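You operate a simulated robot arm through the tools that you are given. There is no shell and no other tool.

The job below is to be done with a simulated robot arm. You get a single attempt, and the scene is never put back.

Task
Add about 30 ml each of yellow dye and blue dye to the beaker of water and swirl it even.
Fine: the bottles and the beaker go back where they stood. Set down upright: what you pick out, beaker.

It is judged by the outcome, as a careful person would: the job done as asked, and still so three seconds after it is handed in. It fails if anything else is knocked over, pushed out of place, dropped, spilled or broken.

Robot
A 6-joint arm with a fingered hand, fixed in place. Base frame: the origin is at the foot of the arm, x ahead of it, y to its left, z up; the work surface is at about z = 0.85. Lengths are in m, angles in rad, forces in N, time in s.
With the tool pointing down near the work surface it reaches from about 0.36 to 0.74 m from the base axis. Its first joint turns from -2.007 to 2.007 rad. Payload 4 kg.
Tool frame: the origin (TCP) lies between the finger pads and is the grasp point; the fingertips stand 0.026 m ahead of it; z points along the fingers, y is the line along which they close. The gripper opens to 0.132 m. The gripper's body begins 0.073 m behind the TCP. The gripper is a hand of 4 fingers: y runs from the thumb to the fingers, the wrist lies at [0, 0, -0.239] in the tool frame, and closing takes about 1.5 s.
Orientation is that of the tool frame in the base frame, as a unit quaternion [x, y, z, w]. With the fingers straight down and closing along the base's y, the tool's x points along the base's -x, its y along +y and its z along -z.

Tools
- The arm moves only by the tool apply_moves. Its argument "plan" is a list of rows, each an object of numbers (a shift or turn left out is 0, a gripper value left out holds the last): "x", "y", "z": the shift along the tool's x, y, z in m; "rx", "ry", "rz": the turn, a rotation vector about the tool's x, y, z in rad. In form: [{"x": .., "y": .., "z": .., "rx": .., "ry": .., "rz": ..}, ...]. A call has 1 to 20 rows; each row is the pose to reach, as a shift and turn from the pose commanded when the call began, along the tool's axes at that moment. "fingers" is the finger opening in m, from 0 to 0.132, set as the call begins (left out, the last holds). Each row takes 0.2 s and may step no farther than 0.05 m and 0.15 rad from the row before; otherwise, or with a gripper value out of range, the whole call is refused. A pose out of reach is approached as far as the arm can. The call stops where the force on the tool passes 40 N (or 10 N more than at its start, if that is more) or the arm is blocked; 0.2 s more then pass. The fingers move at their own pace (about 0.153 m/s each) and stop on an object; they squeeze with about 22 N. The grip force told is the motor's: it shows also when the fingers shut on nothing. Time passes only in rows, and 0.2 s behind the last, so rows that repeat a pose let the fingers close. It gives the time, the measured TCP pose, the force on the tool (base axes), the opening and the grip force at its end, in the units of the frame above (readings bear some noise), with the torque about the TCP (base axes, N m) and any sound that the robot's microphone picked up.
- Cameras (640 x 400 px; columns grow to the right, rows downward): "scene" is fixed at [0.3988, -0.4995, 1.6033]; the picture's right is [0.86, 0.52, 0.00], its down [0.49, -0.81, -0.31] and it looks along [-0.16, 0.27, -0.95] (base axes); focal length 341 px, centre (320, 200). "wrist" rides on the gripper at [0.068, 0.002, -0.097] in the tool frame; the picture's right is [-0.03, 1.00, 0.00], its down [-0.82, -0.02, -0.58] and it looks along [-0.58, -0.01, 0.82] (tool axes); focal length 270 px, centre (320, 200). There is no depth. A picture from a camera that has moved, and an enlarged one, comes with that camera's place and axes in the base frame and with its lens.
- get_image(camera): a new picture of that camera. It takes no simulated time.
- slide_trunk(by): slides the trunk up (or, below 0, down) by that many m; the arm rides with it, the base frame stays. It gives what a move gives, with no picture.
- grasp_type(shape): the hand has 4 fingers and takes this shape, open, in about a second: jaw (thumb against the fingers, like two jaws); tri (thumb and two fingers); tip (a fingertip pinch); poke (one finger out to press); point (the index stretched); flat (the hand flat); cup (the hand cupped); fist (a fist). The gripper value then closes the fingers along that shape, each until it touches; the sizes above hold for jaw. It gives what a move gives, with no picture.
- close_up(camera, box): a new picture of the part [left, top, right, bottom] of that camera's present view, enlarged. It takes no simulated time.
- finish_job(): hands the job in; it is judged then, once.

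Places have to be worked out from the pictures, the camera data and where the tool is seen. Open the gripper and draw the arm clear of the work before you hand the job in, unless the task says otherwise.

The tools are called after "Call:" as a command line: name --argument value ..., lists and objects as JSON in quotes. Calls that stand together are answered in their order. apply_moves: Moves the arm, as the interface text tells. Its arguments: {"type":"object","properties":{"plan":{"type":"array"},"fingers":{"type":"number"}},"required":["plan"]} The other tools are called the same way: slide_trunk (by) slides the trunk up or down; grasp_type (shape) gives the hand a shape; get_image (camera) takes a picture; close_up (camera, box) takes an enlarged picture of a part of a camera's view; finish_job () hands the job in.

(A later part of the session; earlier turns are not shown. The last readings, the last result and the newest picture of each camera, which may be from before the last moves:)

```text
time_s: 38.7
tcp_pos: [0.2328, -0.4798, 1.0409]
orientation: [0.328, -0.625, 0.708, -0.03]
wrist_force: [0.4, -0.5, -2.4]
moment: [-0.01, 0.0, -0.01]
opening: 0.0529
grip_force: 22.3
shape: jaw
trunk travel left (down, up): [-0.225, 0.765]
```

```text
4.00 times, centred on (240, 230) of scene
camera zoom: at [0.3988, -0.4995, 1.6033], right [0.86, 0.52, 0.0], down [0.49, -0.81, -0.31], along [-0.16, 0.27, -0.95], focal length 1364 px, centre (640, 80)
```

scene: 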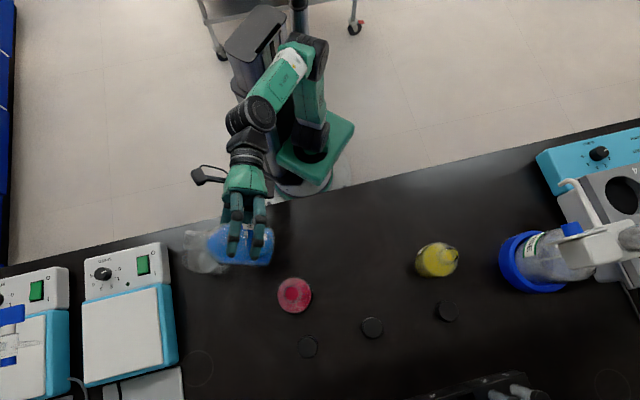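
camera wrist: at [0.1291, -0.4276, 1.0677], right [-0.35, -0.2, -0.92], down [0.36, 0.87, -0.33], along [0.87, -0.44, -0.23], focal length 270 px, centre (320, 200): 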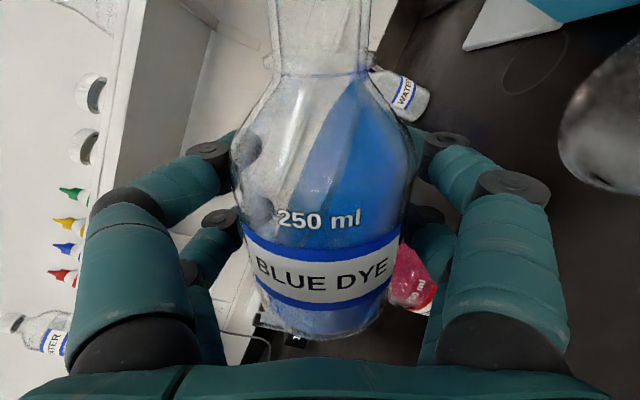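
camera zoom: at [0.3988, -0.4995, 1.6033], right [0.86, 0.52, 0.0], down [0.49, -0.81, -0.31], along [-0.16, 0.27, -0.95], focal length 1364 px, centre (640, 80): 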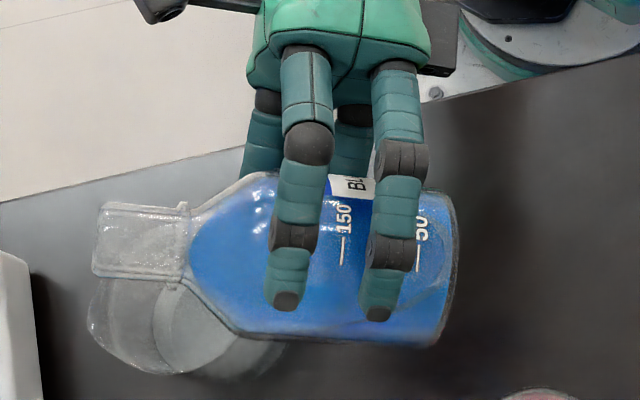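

At 65° nothing flows yet: the liquid just reaches the neck and the mouth is over the beaker. I'll tilt a bit further to 72° so the lower fingers swing clear of the rim, then lower to pouring height (TCP ≈0.985).

Call:
apply_moves --plan '[{"rz": 0.04}, {"rz": 0.08}, {"rz": 0.12}]'

Call:
slide_trunk --by -0.055

Call:
get_image --camera "wrist"

Call:
close_up --camera "scene" --box '[160, 190, 320, 290]'

```text
time_s: 39.5
tcp_pos: [0.2316, -0.4792, 1.0388]
orientation: [0.29, -0.644, 0.704, -0.072]
wrist_force: [-0.4, 0.3, -4.6]
moment: [-0.01, 0.01, 0.0]
opening: 0.053
grip_force: 22.0
shape: jaw
trunk travel left (down, up): [-0.225, 0.765]
```

```text
time_s: 40.4
tcp_pos: [0.2319, -0.4807, 0.9861]
orientation: [0.29, -0.643, 0.705, -0.072]
wrist_force: [-0.5, 0.3, -3.5]
moment: [-0.02, -0.01, -0.02]
opening: 0.0531
grip_force: 22.0
shape: jaw
trunk travel left (down, up): [-0.17, 0.82]
```

```text
taken
camera wrist: at [0.1264, -0.429, 1.0048], right [-0.25, -0.15, -0.96], down [0.39, 0.89, -0.24], along [0.89, -0.43, -0.17], focal length 270 px, centre (320, 200)
```

wrist: 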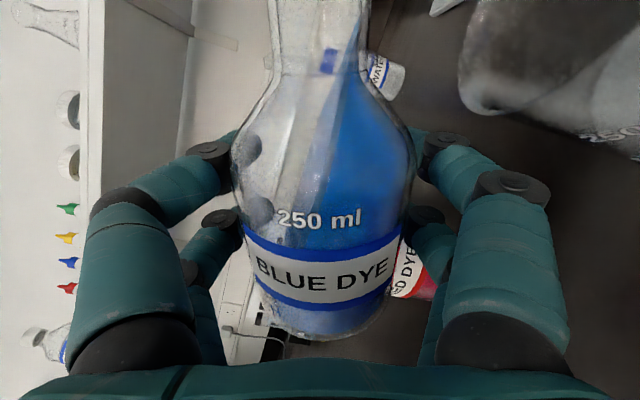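

```text
4.00 times, centred on (240, 240) of scene
camera zoom: at [0.3988, -0.4995, 1.6033], right [0.86, 0.52, 0.0], down [0.49, -0.81, -0.31], along [-0.16, 0.27, -0.95], focal length 1364 px, centre (640, 40)
```

zoom: 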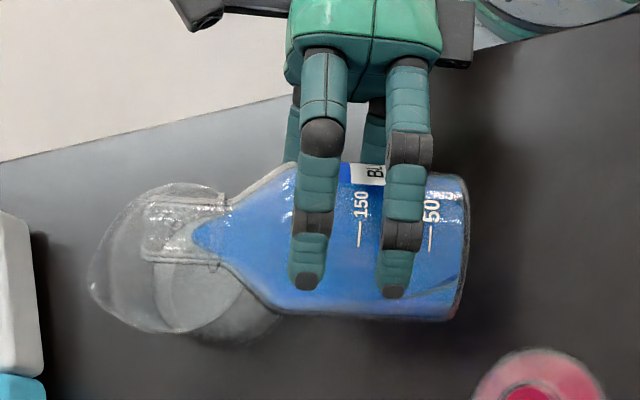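

The liquid is now wedging into the neck and the mouth sits just short of the beaker's centre, as intended. From here I tilt in small steps, first +3°, then hold and look.

Call:
apply_moves --plan '[{"rz": 0.025}, {"rz": 0.05}, {"rz": 0.05}, {"rz": 0.05}]'

Call:
get_image --camera "wrist"

Call:
close_up --camera "scene" --box '[170, 210, 250, 260]'

```text
time_s: 41.4
tcp_pos: [0.2312, -0.481, 0.9851]
orientation: [0.273, -0.651, 0.703, -0.089]
wrist_force: [-0.3, 0.6, -4.0]
moment: [0.01, 0.03, -0.01]
opening: 0.053
grip_force: 22.3
shape: jaw
trunk travel left (down, up): [-0.17, 0.82]
```

```text
taken
camera wrist: at [0.1258, -0.4299, 1.0014], right [-0.21, -0.12, -0.97], down [0.4, 0.9, -0.2], along [0.89, -0.43, -0.14], focal length 270 px, centre (320, 200)
```

wrist: 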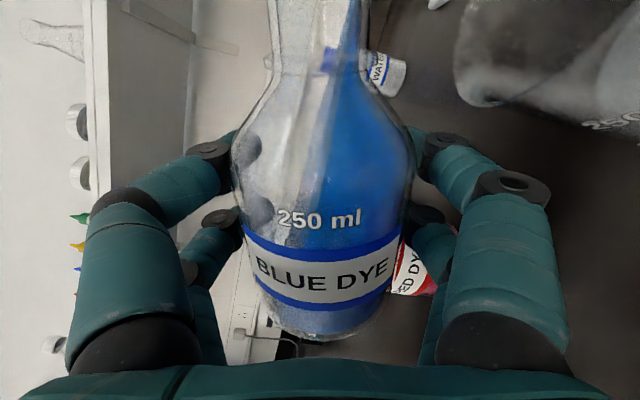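

```text
8.00 times, centred on (210, 235) of scene
camera zoom: at [0.3988, -0.4995, 1.6033], right [0.86, 0.52, 0.0], down [0.49, -0.81, -0.31], along [-0.16, 0.27, -0.95], focal length 2727 px, centre (1200, -80)
```

zoom: 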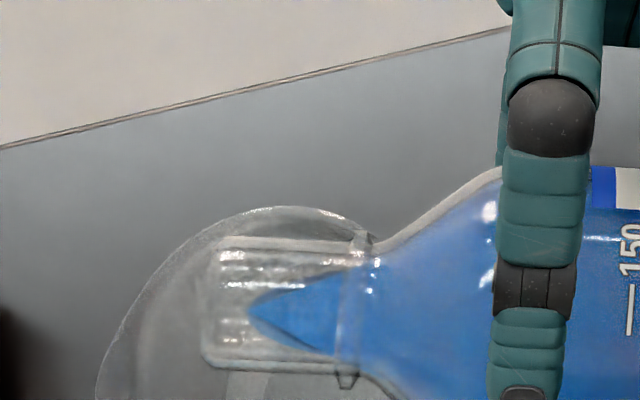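

The liquid wedge has nearly reached the lip, at a total tilt of about 74.5°. I'll go on in 0.02 rad steps.

Call:
apply_moves --plan '[{"rz": 0.01}, {"rz": 0.02}, {"rz": 0.02}]'

Call:
close_up --camera "scene" --box '[170, 220, 250, 270]'

```text
time_s: 42.2
tcp_pos: [0.2311, -0.4803, 0.9854]
orientation: [0.267, -0.653, 0.702, -0.096]
wrist_force: [0.8, 0.3, -4.2]
moment: [0.0, -0.01, -0.03]
opening: 0.053
grip_force: 22.0
shape: jaw
trunk travel left (down, up): [-0.17, 0.82]
```

```text
8.00 times, centred on (210, 245) of scene
camera zoom: at [0.3988, -0.4995, 1.6033], right [0.86, 0.52, 0.0], down [0.49, -0.81, -0.31], along [-0.16, 0.27, -0.95], focal length 2727 px, centre (1200, -160)
```

zoom: 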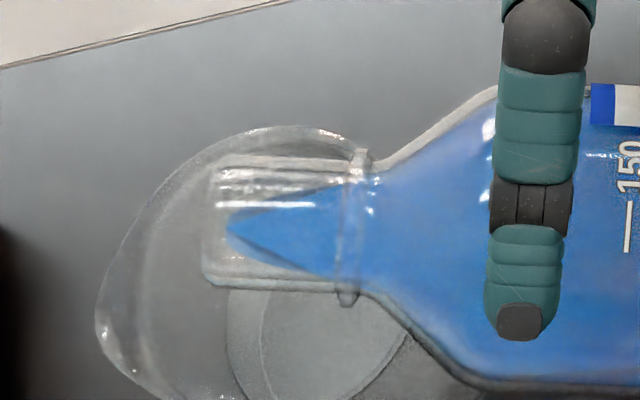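

The wedge tip is almost at the lip, so I'll take another 0.015 rad.

Call:
apply_moves --plan '[{"rz": 0.015}, {"rz": 0.015}, {"rz": 0.015}]'

Call:
close_up --camera "scene" --box '[170, 220, 250, 270]'

```text
time_s: 43.0
tcp_pos: [0.231, -0.4804, 0.9853]
orientation: [0.262, -0.656, 0.701, -0.102]
wrist_force: [0.6, -0.3, -3.8]
moment: [0.02, 0.03, 0.04]
opening: 0.0529
grip_force: 22.2
shape: jaw
trunk travel left (down, up): [-0.17, 0.82]
```

```text
8.00 times, centred on (210, 245) of scene
camera zoom: at [0.3988, -0.4995, 1.6033], right [0.86, 0.52, 0.0], down [0.49, -0.81, -0.31], along [-0.16, 0.27, -0.95], focal length 2727 px, centre (1200, -160)
```

zoom: 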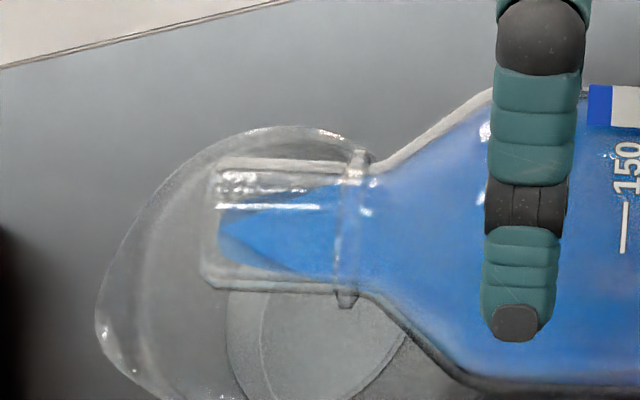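

The liquid stands right at the lip. I'll take another 0.015 rad with a short hold, then check the water's colour.

Call:
apply_moves --plan '[{"rz": 0.015}, {"rz": 0.015}, {"rz": 0.015}, {"rz": 0.015}]'

Call:
close_up --camera "scene" --box '[170, 225, 250, 275]'

```text
time_s: 44.0
tcp_pos: [0.2298, -0.4805, 0.9857]
orientation: [0.258, -0.657, 0.7, -0.108]
wrist_force: [0.2, -0.1, -5.0]
moment: [0.03, -0.01, 0.02]
opening: 0.053
grip_force: 22.4
shape: jaw
trunk travel left (down, up): [-0.17, 0.82]
```

```text
8.00 times, centred on (210, 250) of scene
camera zoom: at [0.3988, -0.4995, 1.6033], right [0.86, 0.52, 0.0], down [0.49, -0.81, -0.31], along [-0.16, 0.27, -0.95], focal length 2727 px, centre (1200, -200)
```

zoom: 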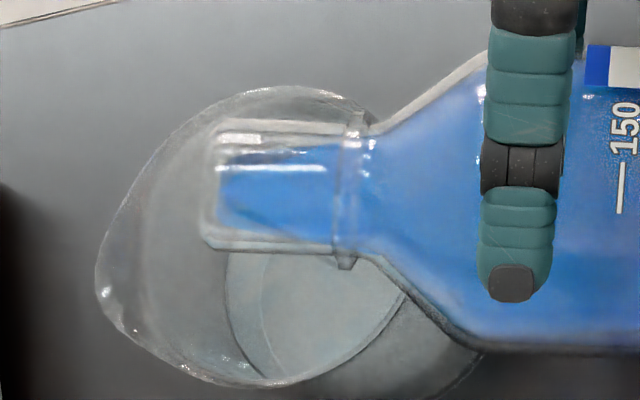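

No flow has started at about 77.4°, so I'll take another 0.015 rad and hold.

Call:
apply_moves --plan '[{"rz": 0.015}, {"rz": 0.015}, {"rz": 0.015}, {"rz": 0.015}]'

Call:
close_up --camera "scene" --box '[170, 225, 250, 275]'

```text
time_s: 45.0
tcp_pos: [0.2325, -0.4809, 0.9855]
orientation: [0.251, -0.66, 0.699, -0.112]
wrist_force: [0.4, 0.1, -4.4]
moment: [-0.02, 0.04, 0.02]
opening: 0.0529
grip_force: 22.0
shape: jaw
trunk travel left (down, up): [-0.17, 0.82]
```

```text
8.00 times, centred on (210, 250) of scene
camera zoom: at [0.3988, -0.4995, 1.6033], right [0.86, 0.52, 0.0], down [0.49, -0.81, -0.31], along [-0.16, 0.27, -0.95], focal length 2727 px, centre (1200, -200)
```

zoom: 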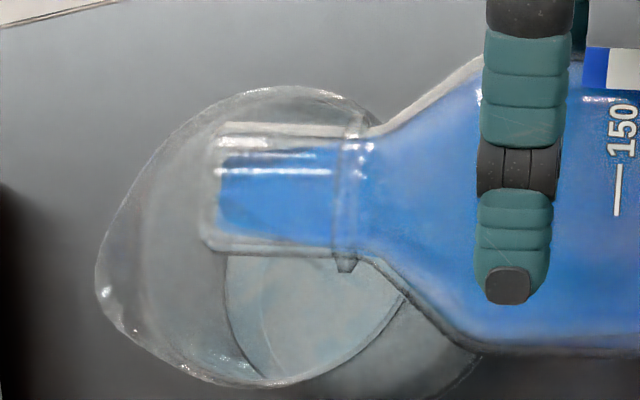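

The water may show a first faint tint. I'll tilt another 0.02 rad and hold for a second.

Call:
apply_moves --plan '[{"rz": 0.01}, {"rz": 0.02}, {"rz": 0.02}, {"rz": 0.02}]'

Call:
close_up --camera "scene" --box '[170, 225, 250, 275]'

Call:
get_image --camera "wrist"

```text
time_s: 46.0
tcp_pos: [0.2315, -0.4813, 0.9857]
orientation: [0.245, -0.662, 0.698, -0.119]
wrist_force: [0.0, 0.0, -4.1]
moment: [-0.05, 0.01, -0.03]
opening: 0.0528
grip_force: 21.8
shape: jaw
trunk travel left (down, up): [-0.17, 0.82]
```

```text
8.00 times, centred on (210, 250) of scene
camera zoom: at [0.3988, -0.4995, 1.6033], right [0.86, 0.52, 0.0], down [0.49, -0.81, -0.31], along [-0.16, 0.27, -0.95], focal length 2727 px, centre (1200, -200)
```

zoom: 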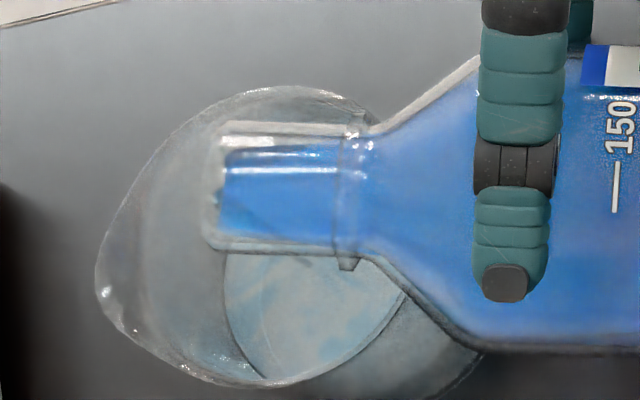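

```text
taken
camera wrist: at [0.1246, -0.4303, 0.9962], right [-0.14, -0.08, -0.99], down [0.41, 0.9, -0.13], along [0.9, -0.42, -0.09], focal length 270 px, centre (320, 200)
```

wrist: 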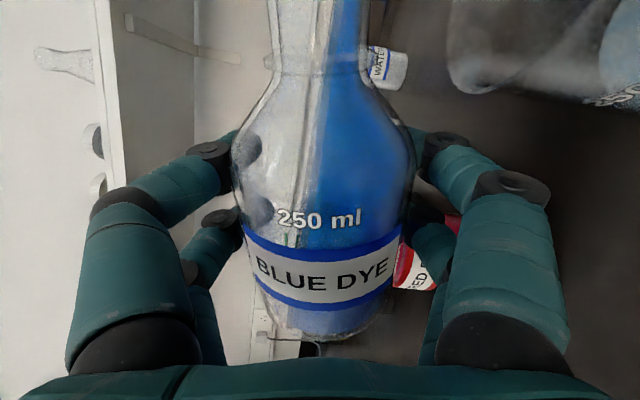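

The pour has started: blue streaks show in the water and nothing runs outside. I'll hold this tilt for a second to see how fast it goes.

Call:
apply_moves --plan '[{"z": 0}, {"z": 0}, {"z": 0}, {"z": 0}, {"z": 0}]'

Call:
close_up --camera "scene" --box '[170, 225, 250, 275]'

```text
time_s: 47.2
tcp_pos: [0.2322, -0.4802, 0.9853]
orientation: [0.246, -0.662, 0.698, -0.119]
wrist_force: [-0.1, 0.3, -4.0]
moment: [-0.02, -0.02, 0.02]
opening: 0.0529
grip_force: 21.7
shape: jaw
trunk travel left (down, up): [-0.17, 0.82]
```

```text
8.00 times, centred on (210, 250) of scene
camera zoom: at [0.3988, -0.4995, 1.6033], right [0.86, 0.52, 0.0], down [0.49, -0.81, -0.31], along [-0.16, 0.27, -0.95], focal length 2727 px, centre (1200, -200)
```

zoom: 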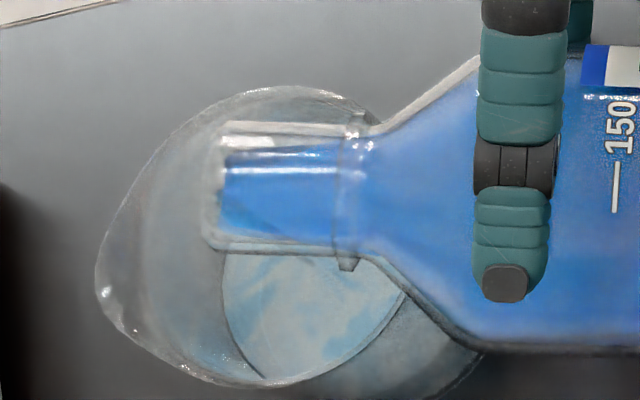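

It is still flowing gently; the water edge has moved from about column 226 to 221, roughly 12 ml. I'll hold another 1.2 s.

Call:
apply_moves --plan '[{"z": 0}, {"z": 0}, {"z": 0}, {"z": 0}, {"z": 0}]'

Call:
close_up --camera "scene" --box '[170, 225, 250, 275]'

Call:
close_up --camera "scene" --box '[190, 255, 214, 270]'

```text
time_s: 48.4
tcp_pos: [0.2309, -0.4811, 0.9858]
orientation: [0.246, -0.662, 0.698, -0.119]
wrist_force: [1.3, 0.4, -4.3]
moment: [0.0, 0.02, 0.01]
opening: 0.0532
grip_force: 22.2
shape: jaw
trunk travel left (down, up): [-0.17, 0.82]
```

```text
8.00 times, centred on (210, 250) of scene
camera zoom: at [0.3988, -0.4995, 1.6033], right [0.86, 0.52, 0.0], down [0.49, -0.81, -0.31], along [-0.16, 0.27, -0.95], focal length 2727 px, centre (1200, -200)
```

zoom: 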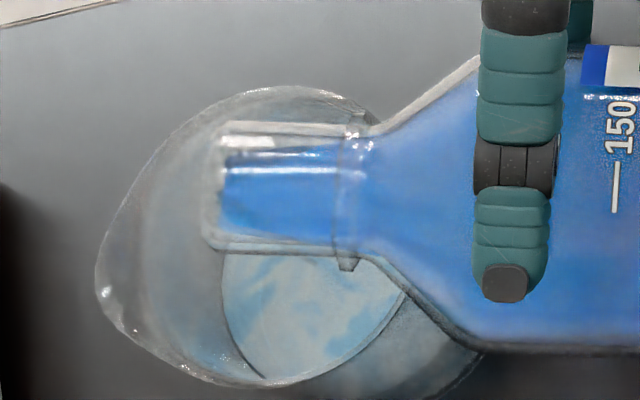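

```text
16.00 times, centred on (202, 262) of scene
camera zoom: at [0.3988, -0.4995, 1.6033], right [0.86, 0.52, 0.0], down [0.49, -0.81, -0.31], along [-0.16, 0.27, -0.95], focal length 5454 px, centre (2208, -800)
```

zoom: 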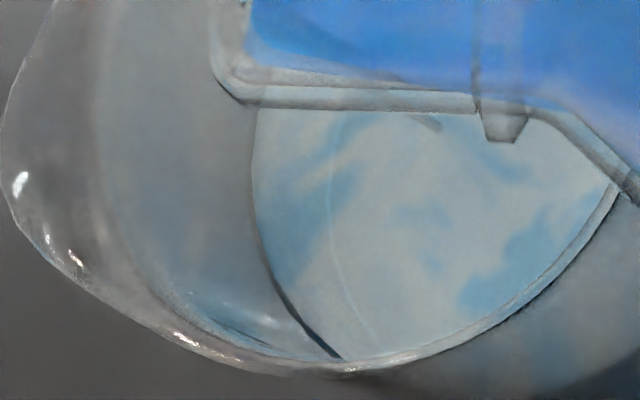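

Flow has stopped at this tilt with about 10 ml delivered, so the pour follows the tilt angle. I'll add 0.018 rad and hold 1.2 s.

Call:
apply_moves --plan '[{"rz": 0.009}, {"rz": 0.018}, {"rz": 0.018}, {"rz": 0.018}, {"rz": 0.018}, {"rz": 0.018}]'

Call:
close_up --camera "scene" --box '[190, 255, 214, 270]'

Call:
close_up --camera "scene" --box '[170, 225, 250, 275]'

```text
time_s: 49.8
tcp_pos: [0.231, -0.4804, 0.9857]
orientation: [0.239, -0.664, 0.697, -0.125]
wrist_force: [-0.8, 0.1, -3.4]
moment: [0.02, 0.0, 0.04]
opening: 0.0529
grip_force: 22.1
shape: jaw
trunk travel left (down, up): [-0.17, 0.82]
```

```text
16.00 times, centred on (202, 262) of scene
camera zoom: at [0.3988, -0.4995, 1.6033], right [0.86, 0.52, 0.0], down [0.49, -0.81, -0.31], along [-0.16, 0.27, -0.95], focal length 5454 px, centre (2208, -800)
```

zoom: 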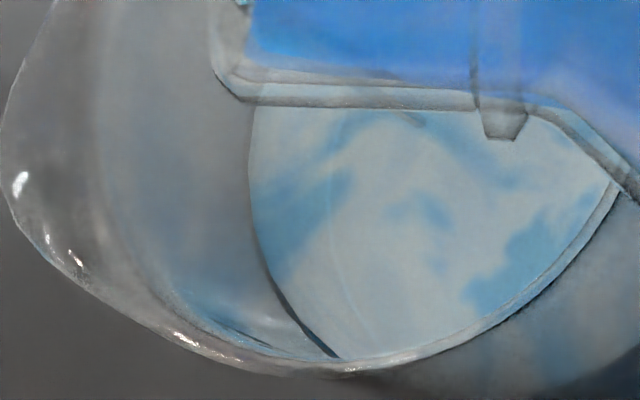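

```text
8.00 times, centred on (210, 250) of scene
camera zoom: at [0.3988, -0.4995, 1.6033], right [0.86, 0.52, 0.0], down [0.49, -0.81, -0.31], along [-0.16, 0.27, -0.95], focal length 2727 px, centre (1200, -200)
```

zoom: 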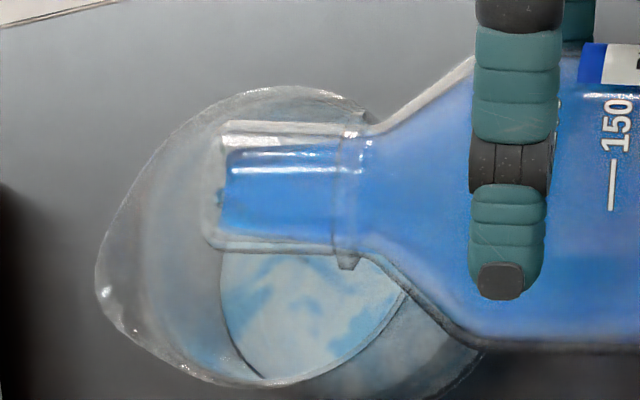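

The edge has moved another 3 px, for a total of about 15 ml. I'll add 0.02 rad and hold.

Call:
apply_moves --plan '[{"rz": 0.01}, {"rz": 0.02}, {"rz": 0.02}, {"rz": 0.02}, {"rz": 0.02}, {"rz": 0.02}, {"rz": 0.02}]'

Call:
close_up --camera "scene" --box '[190, 255, 214, 270]'

```text
time_s: 51.4
tcp_pos: [0.2307, -0.4793, 0.9861]
orientation: [0.233, -0.666, 0.696, -0.133]
wrist_force: [-0.3, 0.0, -3.8]
moment: [0.01, -0.01, -0.01]
opening: 0.0528
grip_force: 22.1
shape: jaw
trunk travel left (down, up): [-0.17, 0.82]
```

```text
16.00 times, centred on (202, 262) of scene
camera zoom: at [0.3988, -0.4995, 1.6033], right [0.86, 0.52, 0.0], down [0.49, -0.81, -0.31], along [-0.16, 0.27, -0.95], focal length 5454 px, centre (2208, -800)
```

zoom: 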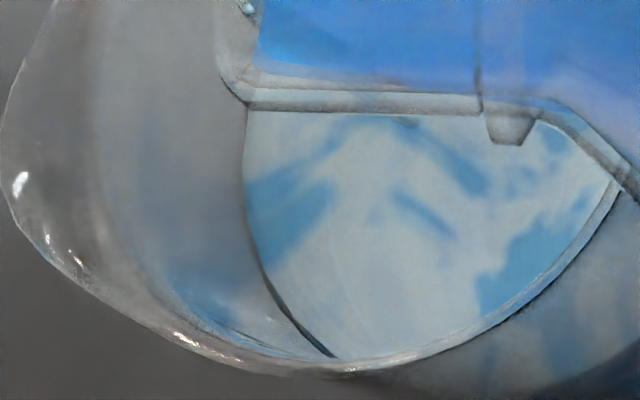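

That makes about 22 ml by the beaker edge. I'll take one more small step of 0.015 rad with a hold.

Call:
apply_moves --plan '[{"rz": 0.015}, {"rz": 0.015}, {"rz": 0.015}, {"rz": 0.015}, {"rz": 0.015}, {"rz": 0.015}]'

Call:
close_up --camera "scene" --box '[190, 255, 214, 270]'

```text
time_s: 52.8
tcp_pos: [0.2311, -0.4805, 0.9842]
orientation: [0.227, -0.668, 0.695, -0.138]
wrist_force: [0.2, 0.1, -4.5]
moment: [-0.01, 0.02, 0.0]
opening: 0.0526
grip_force: 22.2
shape: jaw
trunk travel left (down, up): [-0.17, 0.82]
```

```text
16.00 times, centred on (202, 262) of scene
camera zoom: at [0.3988, -0.4995, 1.6033], right [0.86, 0.52, 0.0], down [0.49, -0.81, -0.31], along [-0.16, 0.27, -0.95], focal length 5454 px, centre (2208, -800)
```

zoom: 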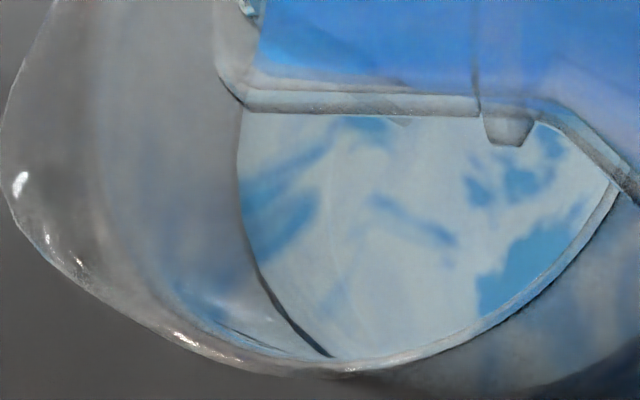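

The edge is now at about column 238, close to 30 ml. I'll tilt back over the beaker, raise, and bring the bottle upright to check its own level.

Call:
apply_moves --plan '[{"rz": -0.06}, {"rz": -0.13}, {"rz": -0.2}, {"rz": -0.26}, {"rz": -0.26}]'

Call:
slide_trunk --by 0.07

Call:
apply_moves --plan '[{"rz": -0.1}, {"rz": -0.2}, {"rz": -0.3}, {"rz": -0.4}, {"rz": -0.5}, {"rz": -0.6}, {"rz": -0.7}, {"rz": -0.8}, {"rz": -0.9}, {"rz": -1.0}, {"rz": -1.1}, {"rz": -1.178}, {"rz": -1.178}, {"rz": -1.178}, {"rz": -1.178}, {"rz": -1.178}]'

Call:
close_up --camera "wrist" --box '[200, 100, 440, 250]'

Call:
get_image --camera "scene"

```text
time_s: 54.0
tcp_pos: [0.2312, -0.4799, 0.9852]
orientation: [0.313, -0.633, 0.707, -0.046]
wrist_force: [-0.7, 0.3, -4.8]
moment: [-0.03, -0.02, 0.02]
opening: 0.053
grip_force: 22.2
shape: jaw
trunk travel left (down, up): [-0.17, 0.82]
```

```text
time_s: 55.1
tcp_pos: [0.2324, -0.4797, 1.0552]
orientation: [0.312, -0.633, 0.707, -0.047]
wrist_force: [0.0, -0.4, -5.2]
moment: [0.02, 0.0, -0.03]
opening: 0.0529
grip_force: 21.8
shape: jaw
trunk travel left (down, up): [-0.24, 0.75]
```

```text
time_s: 58.5
tcp_pos: [0.2309, -0.4801, 1.0544]
orientation: [0.612, -0.352, 0.614, 0.354]
wrist_force: [-0.2, -0.1, -4.2]
moment: [0.01, 0.0, 0.0]
opening: 0.0532
grip_force: 22.5
shape: jaw
trunk travel left (down, up): [-0.24, 0.75]
```

```text
2.67 times, centred on (320, 175) of wrist
camera zoom: at [0.1813, -0.3965, 1.123], right [-0.87, -0.5, -0.03], down [-0.27, 0.51, -0.82], along [0.42, -0.7, -0.58], focal length 721 px, centre (320, 267)
```

zoom: 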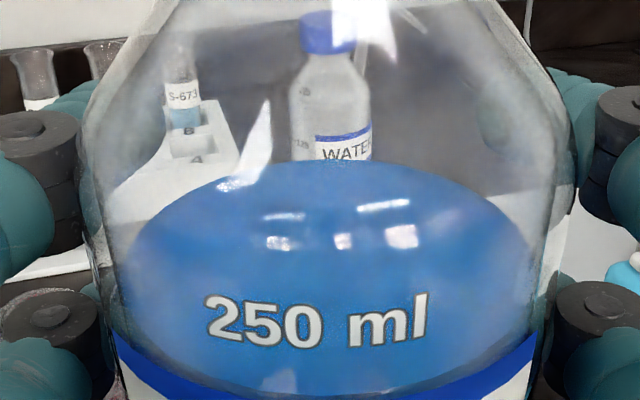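

```text
taken
```

scene: 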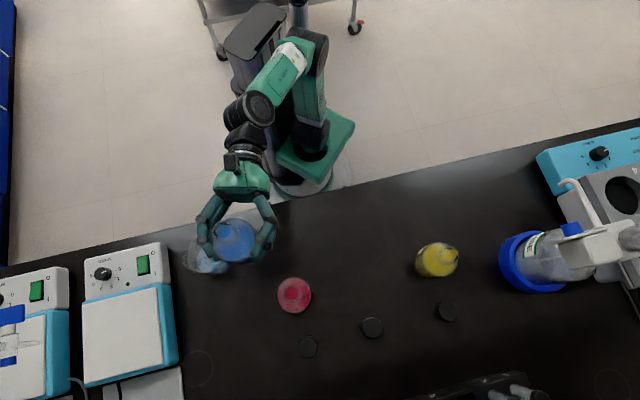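

The bottle's liquid edge moved from row 115 to 160, which works out to about 29 ml and agrees with the beaker reading. Blue is done. I'll raise and carry the bottle back over its original place.

Call:
slide_trunk --by 0.06

Call:
apply_moves --plan '[{"x": -0.001, "y": -0.01, "z": 0.0016, "rx": 0.012}, {"x": -0.003, "y": -0.03, "z": 0.0048, "rx": 0.037}, {"x": -0.007, "y": -0.055, "z": 0.0088, "rx": 0.068}, {"x": -0.01, "y": -0.08, "z": 0.0128, "rx": 0.098}, {"x": -0.014, "y": -0.105, "z": 0.0168, "rx": 0.129}, {"x": -0.017, "y": -0.13, "z": 0.0208, "rx": 0.16}, {"x": -0.02, "y": -0.155, "z": 0.0248, "rx": 0.191}, {"x": -0.023, "y": -0.18, "z": 0.0288, "rx": 0.221}, {"x": -0.026, "y": -0.2, "z": 0.032, "rx": 0.246}, {"x": -0.028, "y": -0.212, "z": 0.0339, "rx": 0.261}, {"x": -0.028, "y": -0.2165, "z": 0.0346, "rx": 0.2663}, {"x": -0.028, "y": -0.2165, "z": 0.0346, "rx": 0.2663}, {"x": -0.028, "y": -0.2165, "z": 0.0346, "rx": 0.2663}]'

Call:
close_up --camera "scene" --box '[280, 210, 440, 310]'

Call:
close_up --camera "scene" --box '[176, 228, 240, 278]'

```text
time_s: 59.5
tcp_pos: [0.2314, -0.4805, 1.1147]
orientation: [0.612, -0.352, 0.614, 0.353]
wrist_force: [0.1, -0.1, -3.3]
moment: [-0.02, -0.03, 0.02]
opening: 0.0529
grip_force: 21.6
shape: jaw
trunk travel left (down, up): [-0.3, 0.69]
```

```text
time_s: 62.3
tcp_pos: [0.4364, -0.4026, 1.0863]
orientation: [0.654, -0.268, 0.655, 0.269]
wrist_force: [-0.6, -0.2, -4.7]
moment: [0.0, -0.02, -0.03]
opening: 0.0528
grip_force: 21.9
shape: jaw
trunk travel left (down, up): [-0.3, 0.69]
```

```text
4.00 times, centred on (360, 260) of scene
camera zoom: at [0.3988, -0.4995, 1.6033], right [0.86, 0.52, 0.0], down [0.49, -0.81, -0.31], along [-0.16, 0.27, -0.95], focal length 1364 px, centre (160, -40)
```

zoom: 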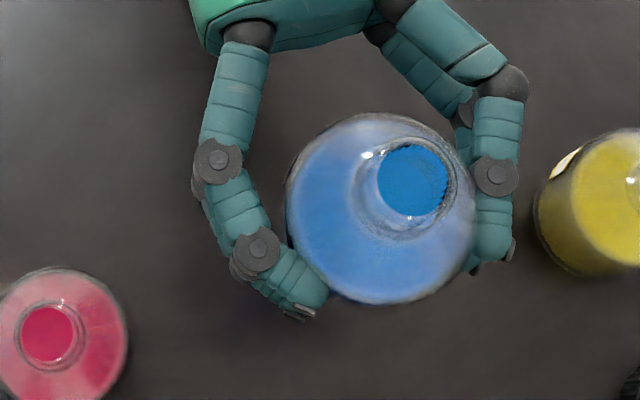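

```text
8.00 times, centred on (208, 253) of scene
camera zoom: at [0.3988, -0.4995, 1.6033], right [0.86, 0.52, 0.0], down [0.49, -0.81, -0.31], along [-0.16, 0.27, -0.95], focal length 2727 px, centre (1216, -224)
```

zoom: 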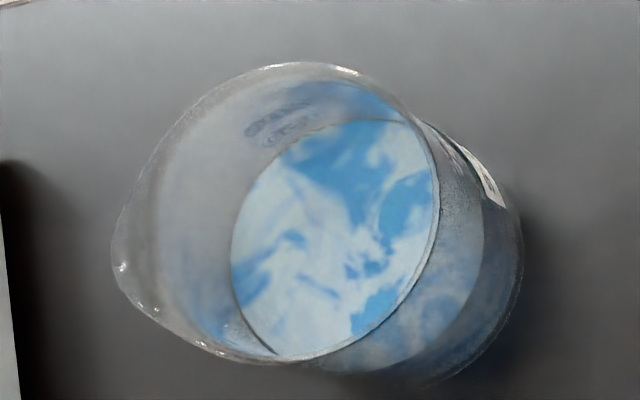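

The blue went cleanly into the beaker and nothing is spilled. I'll lower the bottle toward its spot, stopping about 1 cm above the table to check alignment.

Call:
slide_trunk --by -0.174

Call:
close_up --camera "scene" --box '[280, 210, 440, 310]'

Call:
get_image --camera "wrist"

```text
time_s: 64.3
tcp_pos: [0.4355, -0.4022, 0.9107]
orientation: [0.653, -0.268, 0.655, 0.27]
wrist_force: [0.1, 1.4, -4.4]
moment: [0.0, 0.01, 0.0]
opening: 0.0529
grip_force: 22.1
shape: jaw
trunk travel left (down, up): [-0.126, 0.864]
```

```text
4.00 times, centred on (360, 260) of scene
camera zoom: at [0.3988, -0.4995, 1.6033], right [0.86, 0.52, 0.0], down [0.49, -0.81, -0.31], along [-0.16, 0.27, -0.95], focal length 1364 px, centre (160, -40)
```

zoom: 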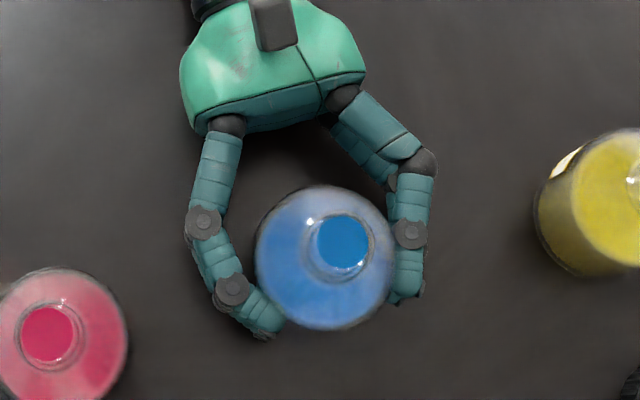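

```text
taken
camera wrist: at [0.3662, -0.3347, 0.9802], right [-0.7, -0.71, -0.02], down [-0.4, 0.42, -0.82], along [0.59, -0.57, -0.58], focal length 270 px, centre (320, 200)
```

wrist: 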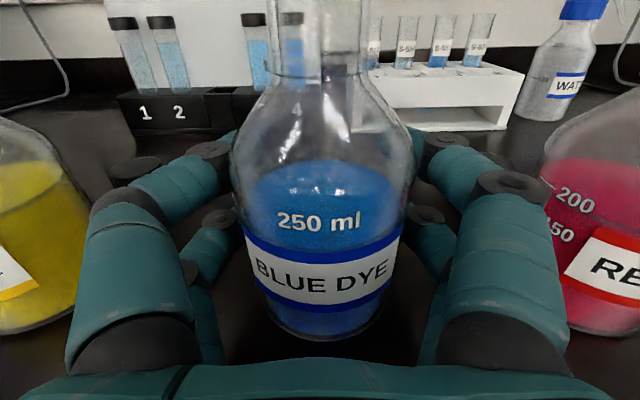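

Compared with the original picture, the bottle is about 3–4 mm toward the hand. I'll correct that and set it down gently with the arm while watching the force.

Call:
apply_moves --plan '[{"y": -0.0024, "z": 0.0028}, {"x": -0.003, "y": -0.0024, "z": 0.0028}, {"x": -0.006, "y": -0.0024, "z": 0.0028}, {"x": -0.0075, "y": -0.0024, "z": 0.0028}]'

Call:
close_up --camera "scene" --box '[280, 210, 440, 310]'

```text
time_s: 65.3
tcp_pos: [0.4399, -0.403, 0.9038]
orientation: [0.654, -0.267, 0.655, 0.268]
wrist_force: [0.3, 0.3, -4.0]
moment: [-0.04, -0.02, -0.02]
opening: 0.0526
grip_force: 21.6
shape: jaw
trunk travel left (down, up): [-0.126, 0.864]
```

```text
4.00 times, centred on (360, 260) of scene
camera zoom: at [0.3988, -0.4995, 1.6033], right [0.86, 0.52, 0.0], down [0.49, -0.81, -0.31], along [-0.16, 0.27, -0.95], focal length 1364 px, centre (160, -40)
```

zoom: 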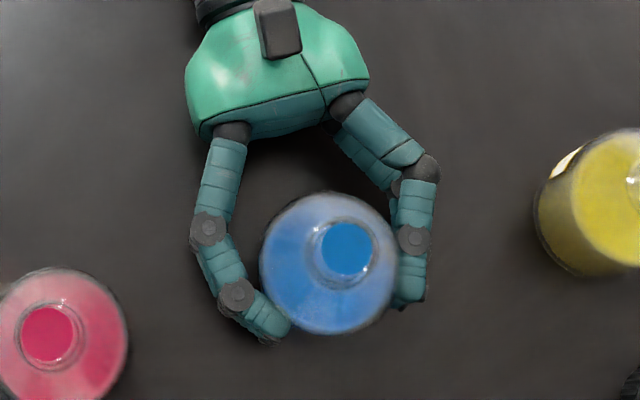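

The mouth is back at its original pixel within a millimetre. I'll lower the last few millimetres until the table takes the weight.

Call:
apply_moves --plan '[{"x": -0.0008}, {"x": -0.0016}, {"x": -0.0016}]'

```text
time_s: 66.1
tcp_pos: [0.4397, -0.4027, 0.9033]
orientation: [0.654, -0.268, 0.655, 0.269]
wrist_force: [0.6, -0.4, -3.6]
moment: [-0.05, -0.01, 0.01]
opening: 0.0528
grip_force: 22.0
shape: jaw
trunk travel left (down, up): [-0.126, 0.864]
```

Still hanging (-3.6 N), so I'll lower a little more.

Call:
apply_moves --plan '[{"x": -0.0008}, {"x": -0.0014}, {"x": -0.0014}]'

```text
time_s: 66.9
tcp_pos: [0.4388, -0.4028, 0.9018]
orientation: [0.652, -0.268, 0.655, 0.27]
wrist_force: [1.9, -1.6, 4.5]
moment: [-0.11, -0.03, 0.0]
opening: 0.0527
grip_force: 21.8
shape: jaw
trunk travel left (down, up): [-0.126, 0.864]
```

The table contact is clear: force went from -3.6 to +4.5 N. I'll open the fingers to 0.10 in place.

Call:
apply_moves --plan '[{"z": 0}, {"z": 0}, {"z": 0}, {"z": 0}, {"z": 0}]' --fingers 0.1

Call:
close_up --camera "scene" --box '[280, 210, 440, 310]'

Call:
get_image --camera "wrist"

```text
time_s: 68.1
tcp_pos: [0.4389, -0.4027, 0.902]
orientation: [0.653, -0.268, 0.655, 0.27]
wrist_force: [-0.3, -0.1, -0.3]
moment: [0.0, 0.0, -0.02]
opening: 0.0998
grip_force: 0.1
shape: jaw
trunk travel left (down, up): [-0.126, 0.864]
```

```text
4.00 times, centred on (360, 260) of scene
camera zoom: at [0.3988, -0.4995, 1.6033], right [0.86, 0.52, 0.0], down [0.49, -0.81, -0.31], along [-0.16, 0.27, -0.95], focal length 1364 px, centre (160, -40)
```

zoom: 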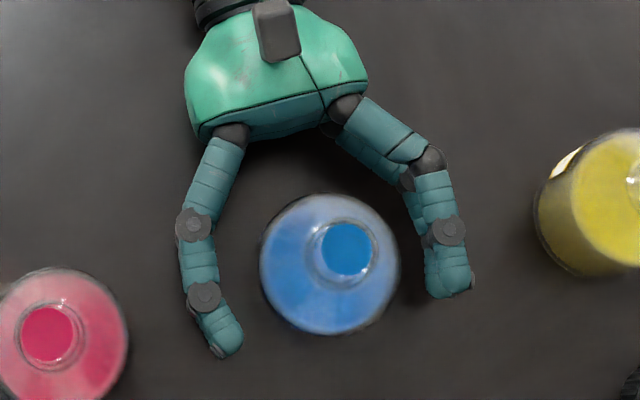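

```text
taken
camera wrist: at [0.3695, -0.3354, 0.9697], right [-0.7, -0.71, -0.02], down [-0.39, 0.42, -0.82], along [0.59, -0.57, -0.57], focal length 270 px, centre (320, 200)
```

wrist: 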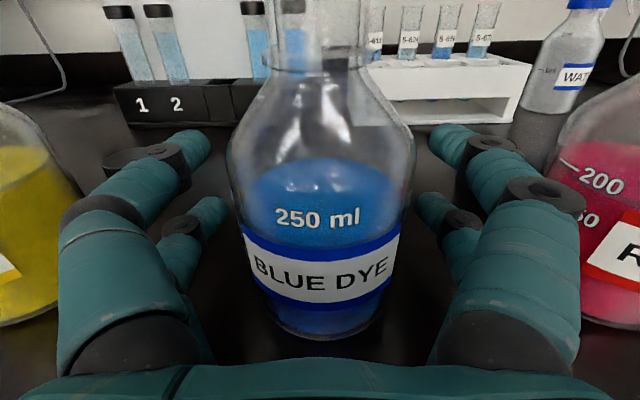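

The blue bottle is back within about 1 mm and the force is zero, so it's released. I'll raise straight up and slide along the row to above the yellow bottle, which I put at about (0.553, -0.290).

Call:
slide_trunk --by 0.18

Call:
apply_moves --plan '[{"y": -0.02}, {"y": -0.05, "z": 0.001}, {"y": -0.08, "z": 0.001}, {"y": -0.11, "z": 0.001}, {"y": -0.14, "z": 0.002}, {"y": -0.16, "z": 0.002}, {"y": -0.16, "z": 0.002}]'

Call:
get_image --camera "wrist"

Call:
close_up --camera "scene" --box '[340, 200, 500, 300]'

```text
time_s: 70.1
tcp_pos: [0.439, -0.4021, 1.0816]
orientation: [0.653, -0.267, 0.655, 0.269]
wrist_force: [0.1, 0.1, 0.0]
moment: [-0.04, 0.01, -0.05]
opening: 0.0999
grip_force: 0.1
shape: jaw
trunk travel left (down, up): [-0.306, 0.684]
```

```text
time_s: 71.7
tcp_pos: [0.487, -0.3694, 1.0513]
orientation: [0.656, -0.24, 0.671, 0.248]
wrist_force: [0.7, -0.4, 0.6]
moment: [0.05, -0.02, -0.02]
opening: 0.0998
grip_force: 0.0
shape: jaw
out of reach, approached as far as the arm can: row 1, 2, 3, 4, 5, 6, 7
trunk travel left (down, up): [-0.306, 0.684]
```

```text
taken
camera wrist: at [0.4107, -0.3059, 1.1166], right [-0.65, -0.76, -0.02], down [-0.41, 0.38, -0.83], along [0.64, -0.53, -0.56], focal length 270 px, centre (320, 200)
```

wrist: 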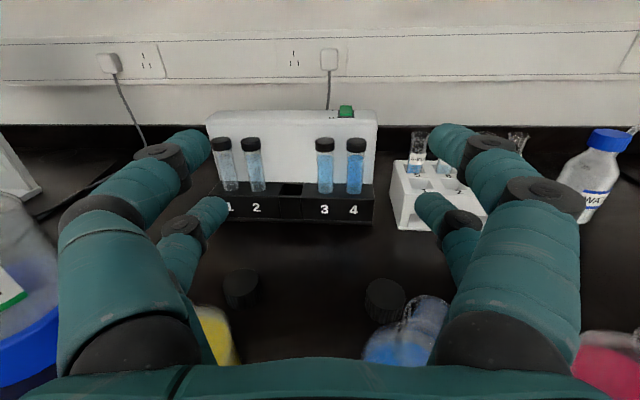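

```text
4.00 times, centred on (420, 250) of scene
camera zoom: at [0.3988, -0.4995, 1.6033], right [0.86, 0.52, 0.0], down [0.49, -0.81, -0.31], along [-0.16, 0.27, -0.95], focal length 1364 px, centre (-80, 0)
```

zoom: 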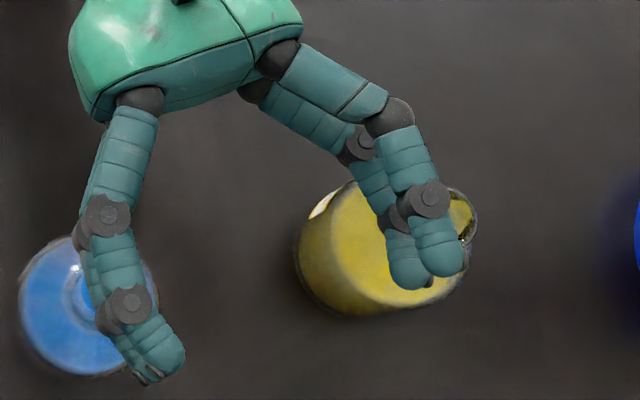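

This heading isn't reachable over the yellow bottle: the hand stopped short and sagged to z≈1.05. I'll raise the trunk for clearance, then approach with a more radial heading of about -27°.

Call:
slide_trunk --by 0.06

Call:
apply_moves --plan '[{"x": 0.002, "rx": 0.045, "ry": -0.005}, {"x": 0.004, "rx": 0.09, "ry": -0.01}, {"x": 0.006, "y": -0.01, "rx": 0.135, "ry": -0.015}, {"x": 0.009, "y": -0.03, "rx": 0.18, "ry": -0.02}, {"x": 0.012, "y": -0.055, "rx": 0.22, "ry": -0.024}, {"x": 0.015, "y": -0.08, "rx": 0.234, "ry": -0.024}, {"x": 0.015, "y": -0.103, "z": -0.001, "rx": 0.234, "ry": -0.024}, {"x": 0.015, "y": -0.103, "z": -0.001, "rx": 0.234, "ry": -0.024}]'

Call:
get_image --camera "scene"

Call:
get_image --camera "wrist"

```text
time_s: 72.7
tcp_pos: [0.4858, -0.369, 1.111]
orientation: [0.656, -0.241, 0.671, 0.248]
wrist_force: [0.5, 0.0, 0.6]
moment: [-0.01, 0.0, -0.01]
opening: 0.0999
grip_force: 0.0
shape: jaw
trunk travel left (down, up): [-0.366, 0.624]
```

```text
time_s: 74.5
tcp_pos: [0.5515, -0.291, 1.1258]
orientation: [0.688, -0.164, 0.687, 0.167]
wrist_force: [0.4, 0.2, -0.4]
moment: [-0.02, 0.02, 0.0]
opening: 0.0997
grip_force: 0.1
shape: jaw
out of reach, approached as far as the arm can: row 1, 2
trunk travel left (down, up): [-0.366, 0.624]
```

```text
taken
```

scene: 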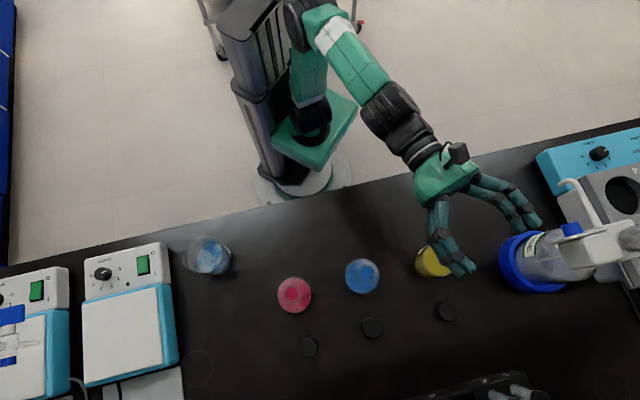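

```text
taken
camera wrist: at [0.4654, -0.2472, 1.1936], right [-0.46, -0.89, -0.02], down [-0.51, 0.28, -0.82], along [0.73, -0.36, -0.58], focal length 270 px, centre (320, 200)
```

wrist: 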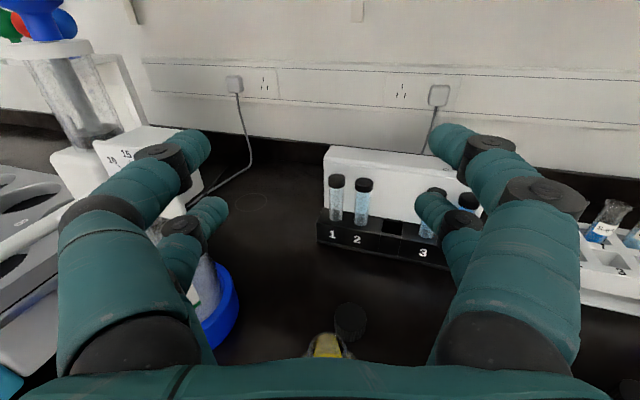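

Heading -27° is reachable and the yellow mouth shows nearly centred, with the blue-ringed vessel well clear of the thumb. I'll zoom in to refine the position.

Call:
close_up --camera "wrist" --box '[240, 270, 400, 370]'

Call:
close_up --camera "scene" --box '[380, 200, 540, 300]'

```text
4.00 times, centred on (320, 320) of wrist
camera zoom: at [0.4654, -0.2472, 1.1936], right [-0.46, -0.89, -0.02], down [-0.51, 0.28, -0.82], along [0.73, -0.36, -0.58], focal length 1081 px, centre (320, -280)
```

zoom: 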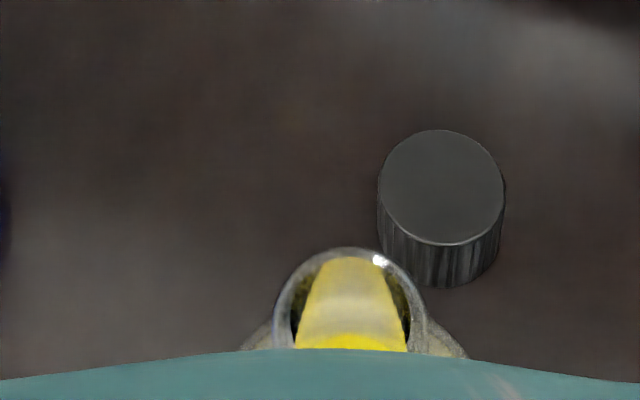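

```text
4.00 times, centred on (460, 250) of scene
camera zoom: at [0.3988, -0.4995, 1.6033], right [0.86, 0.52, 0.0], down [0.49, -0.81, -0.31], along [-0.16, 0.27, -0.95], focal length 1364 px, centre (-240, 0)
```

zoom: 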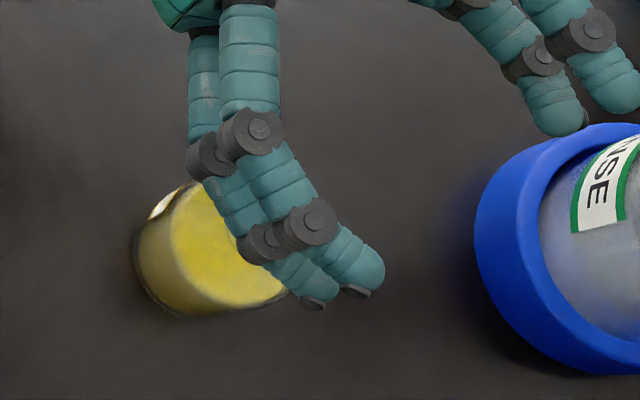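

The yellow bottle's axis works out at about (0.552, -0.292), within 1–2 mm of the hand's axis. I'll lower in two steps.

Call:
slide_trunk --by -0.13

Call:
get_image --camera "wrist"

Call:
close_up --camera "scene" --box '[380, 200, 540, 300]'

```text
time_s: 76.0
tcp_pos: [0.5527, -0.2919, 0.9953]
orientation: [0.688, -0.164, 0.687, 0.168]
wrist_force: [1.1, 0.4, 0.3]
moment: [0.07, 0.01, 0.0]
opening: 0.0995
grip_force: 0.2
shape: jaw
trunk travel left (down, up): [-0.236, 0.754]
```

```text
taken
camera wrist: at [0.4652, -0.2474, 1.0636], right [-0.46, -0.89, -0.02], down [-0.51, 0.28, -0.82], along [0.73, -0.36, -0.58], focal length 270 px, centre (320, 200)
```

wrist: 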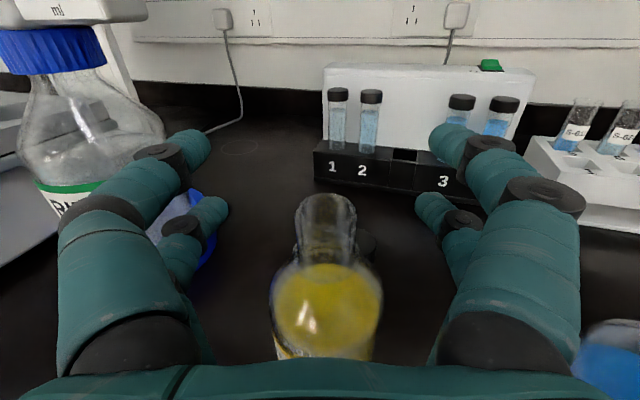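

```text
4.00 times, centred on (460, 250) of scene
camera zoom: at [0.3988, -0.4995, 1.6033], right [0.86, 0.52, 0.0], down [0.49, -0.81, -0.31], along [-0.16, 0.27, -0.95], focal length 1364 px, centre (-240, 0)
```

zoom: 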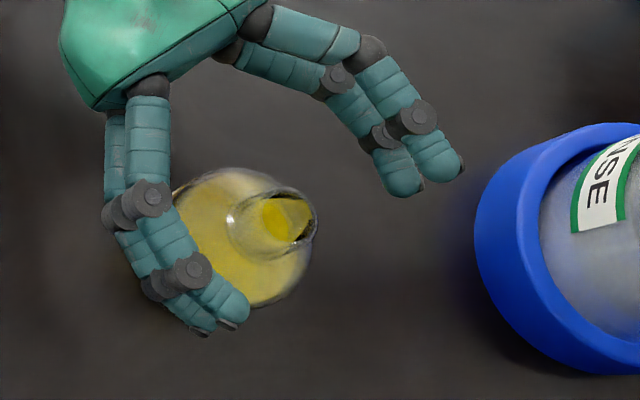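

Aligned and clear on both sides, so I'll lower the rest of the way to grip height.

Call:
slide_trunk --by -0.093

Call:
get_image --camera "wrist"

Call:
close_up --camera "scene" --box '[380, 200, 540, 300]'

```text
time_s: 77.3
tcp_pos: [0.5523, -0.2904, 0.9029]
orientation: [0.688, -0.164, 0.687, 0.167]
wrist_force: [0.0, 0.9, 0.3]
moment: [-0.03, 0.0, 0.03]
opening: 0.0996
grip_force: 0.0
shape: jaw
trunk travel left (down, up): [-0.143, 0.847]
```

```text
taken
camera wrist: at [0.4653, -0.2474, 0.9705], right [-0.46, -0.89, -0.02], down [-0.51, 0.28, -0.82], along [0.73, -0.36, -0.58], focal length 270 px, centre (320, 200)
```

wrist: 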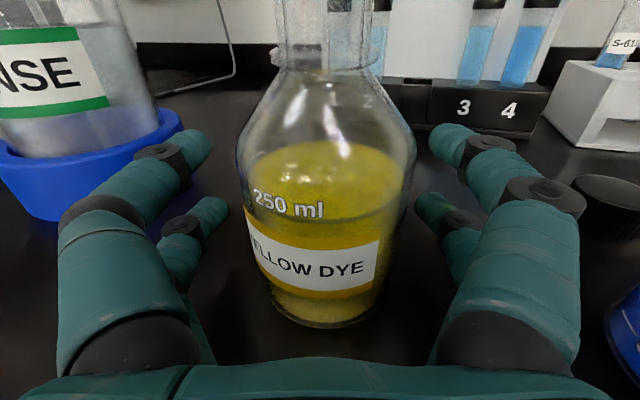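

```text
4.00 times, centred on (460, 250) of scene
camera zoom: at [0.3988, -0.4995, 1.6033], right [0.86, 0.52, 0.0], down [0.49, -0.81, -0.31], along [-0.16, 0.27, -0.95], focal length 1364 px, centre (-240, 0)
```

zoom: 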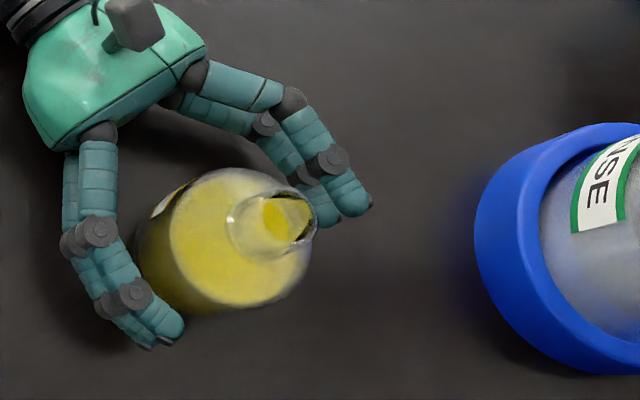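

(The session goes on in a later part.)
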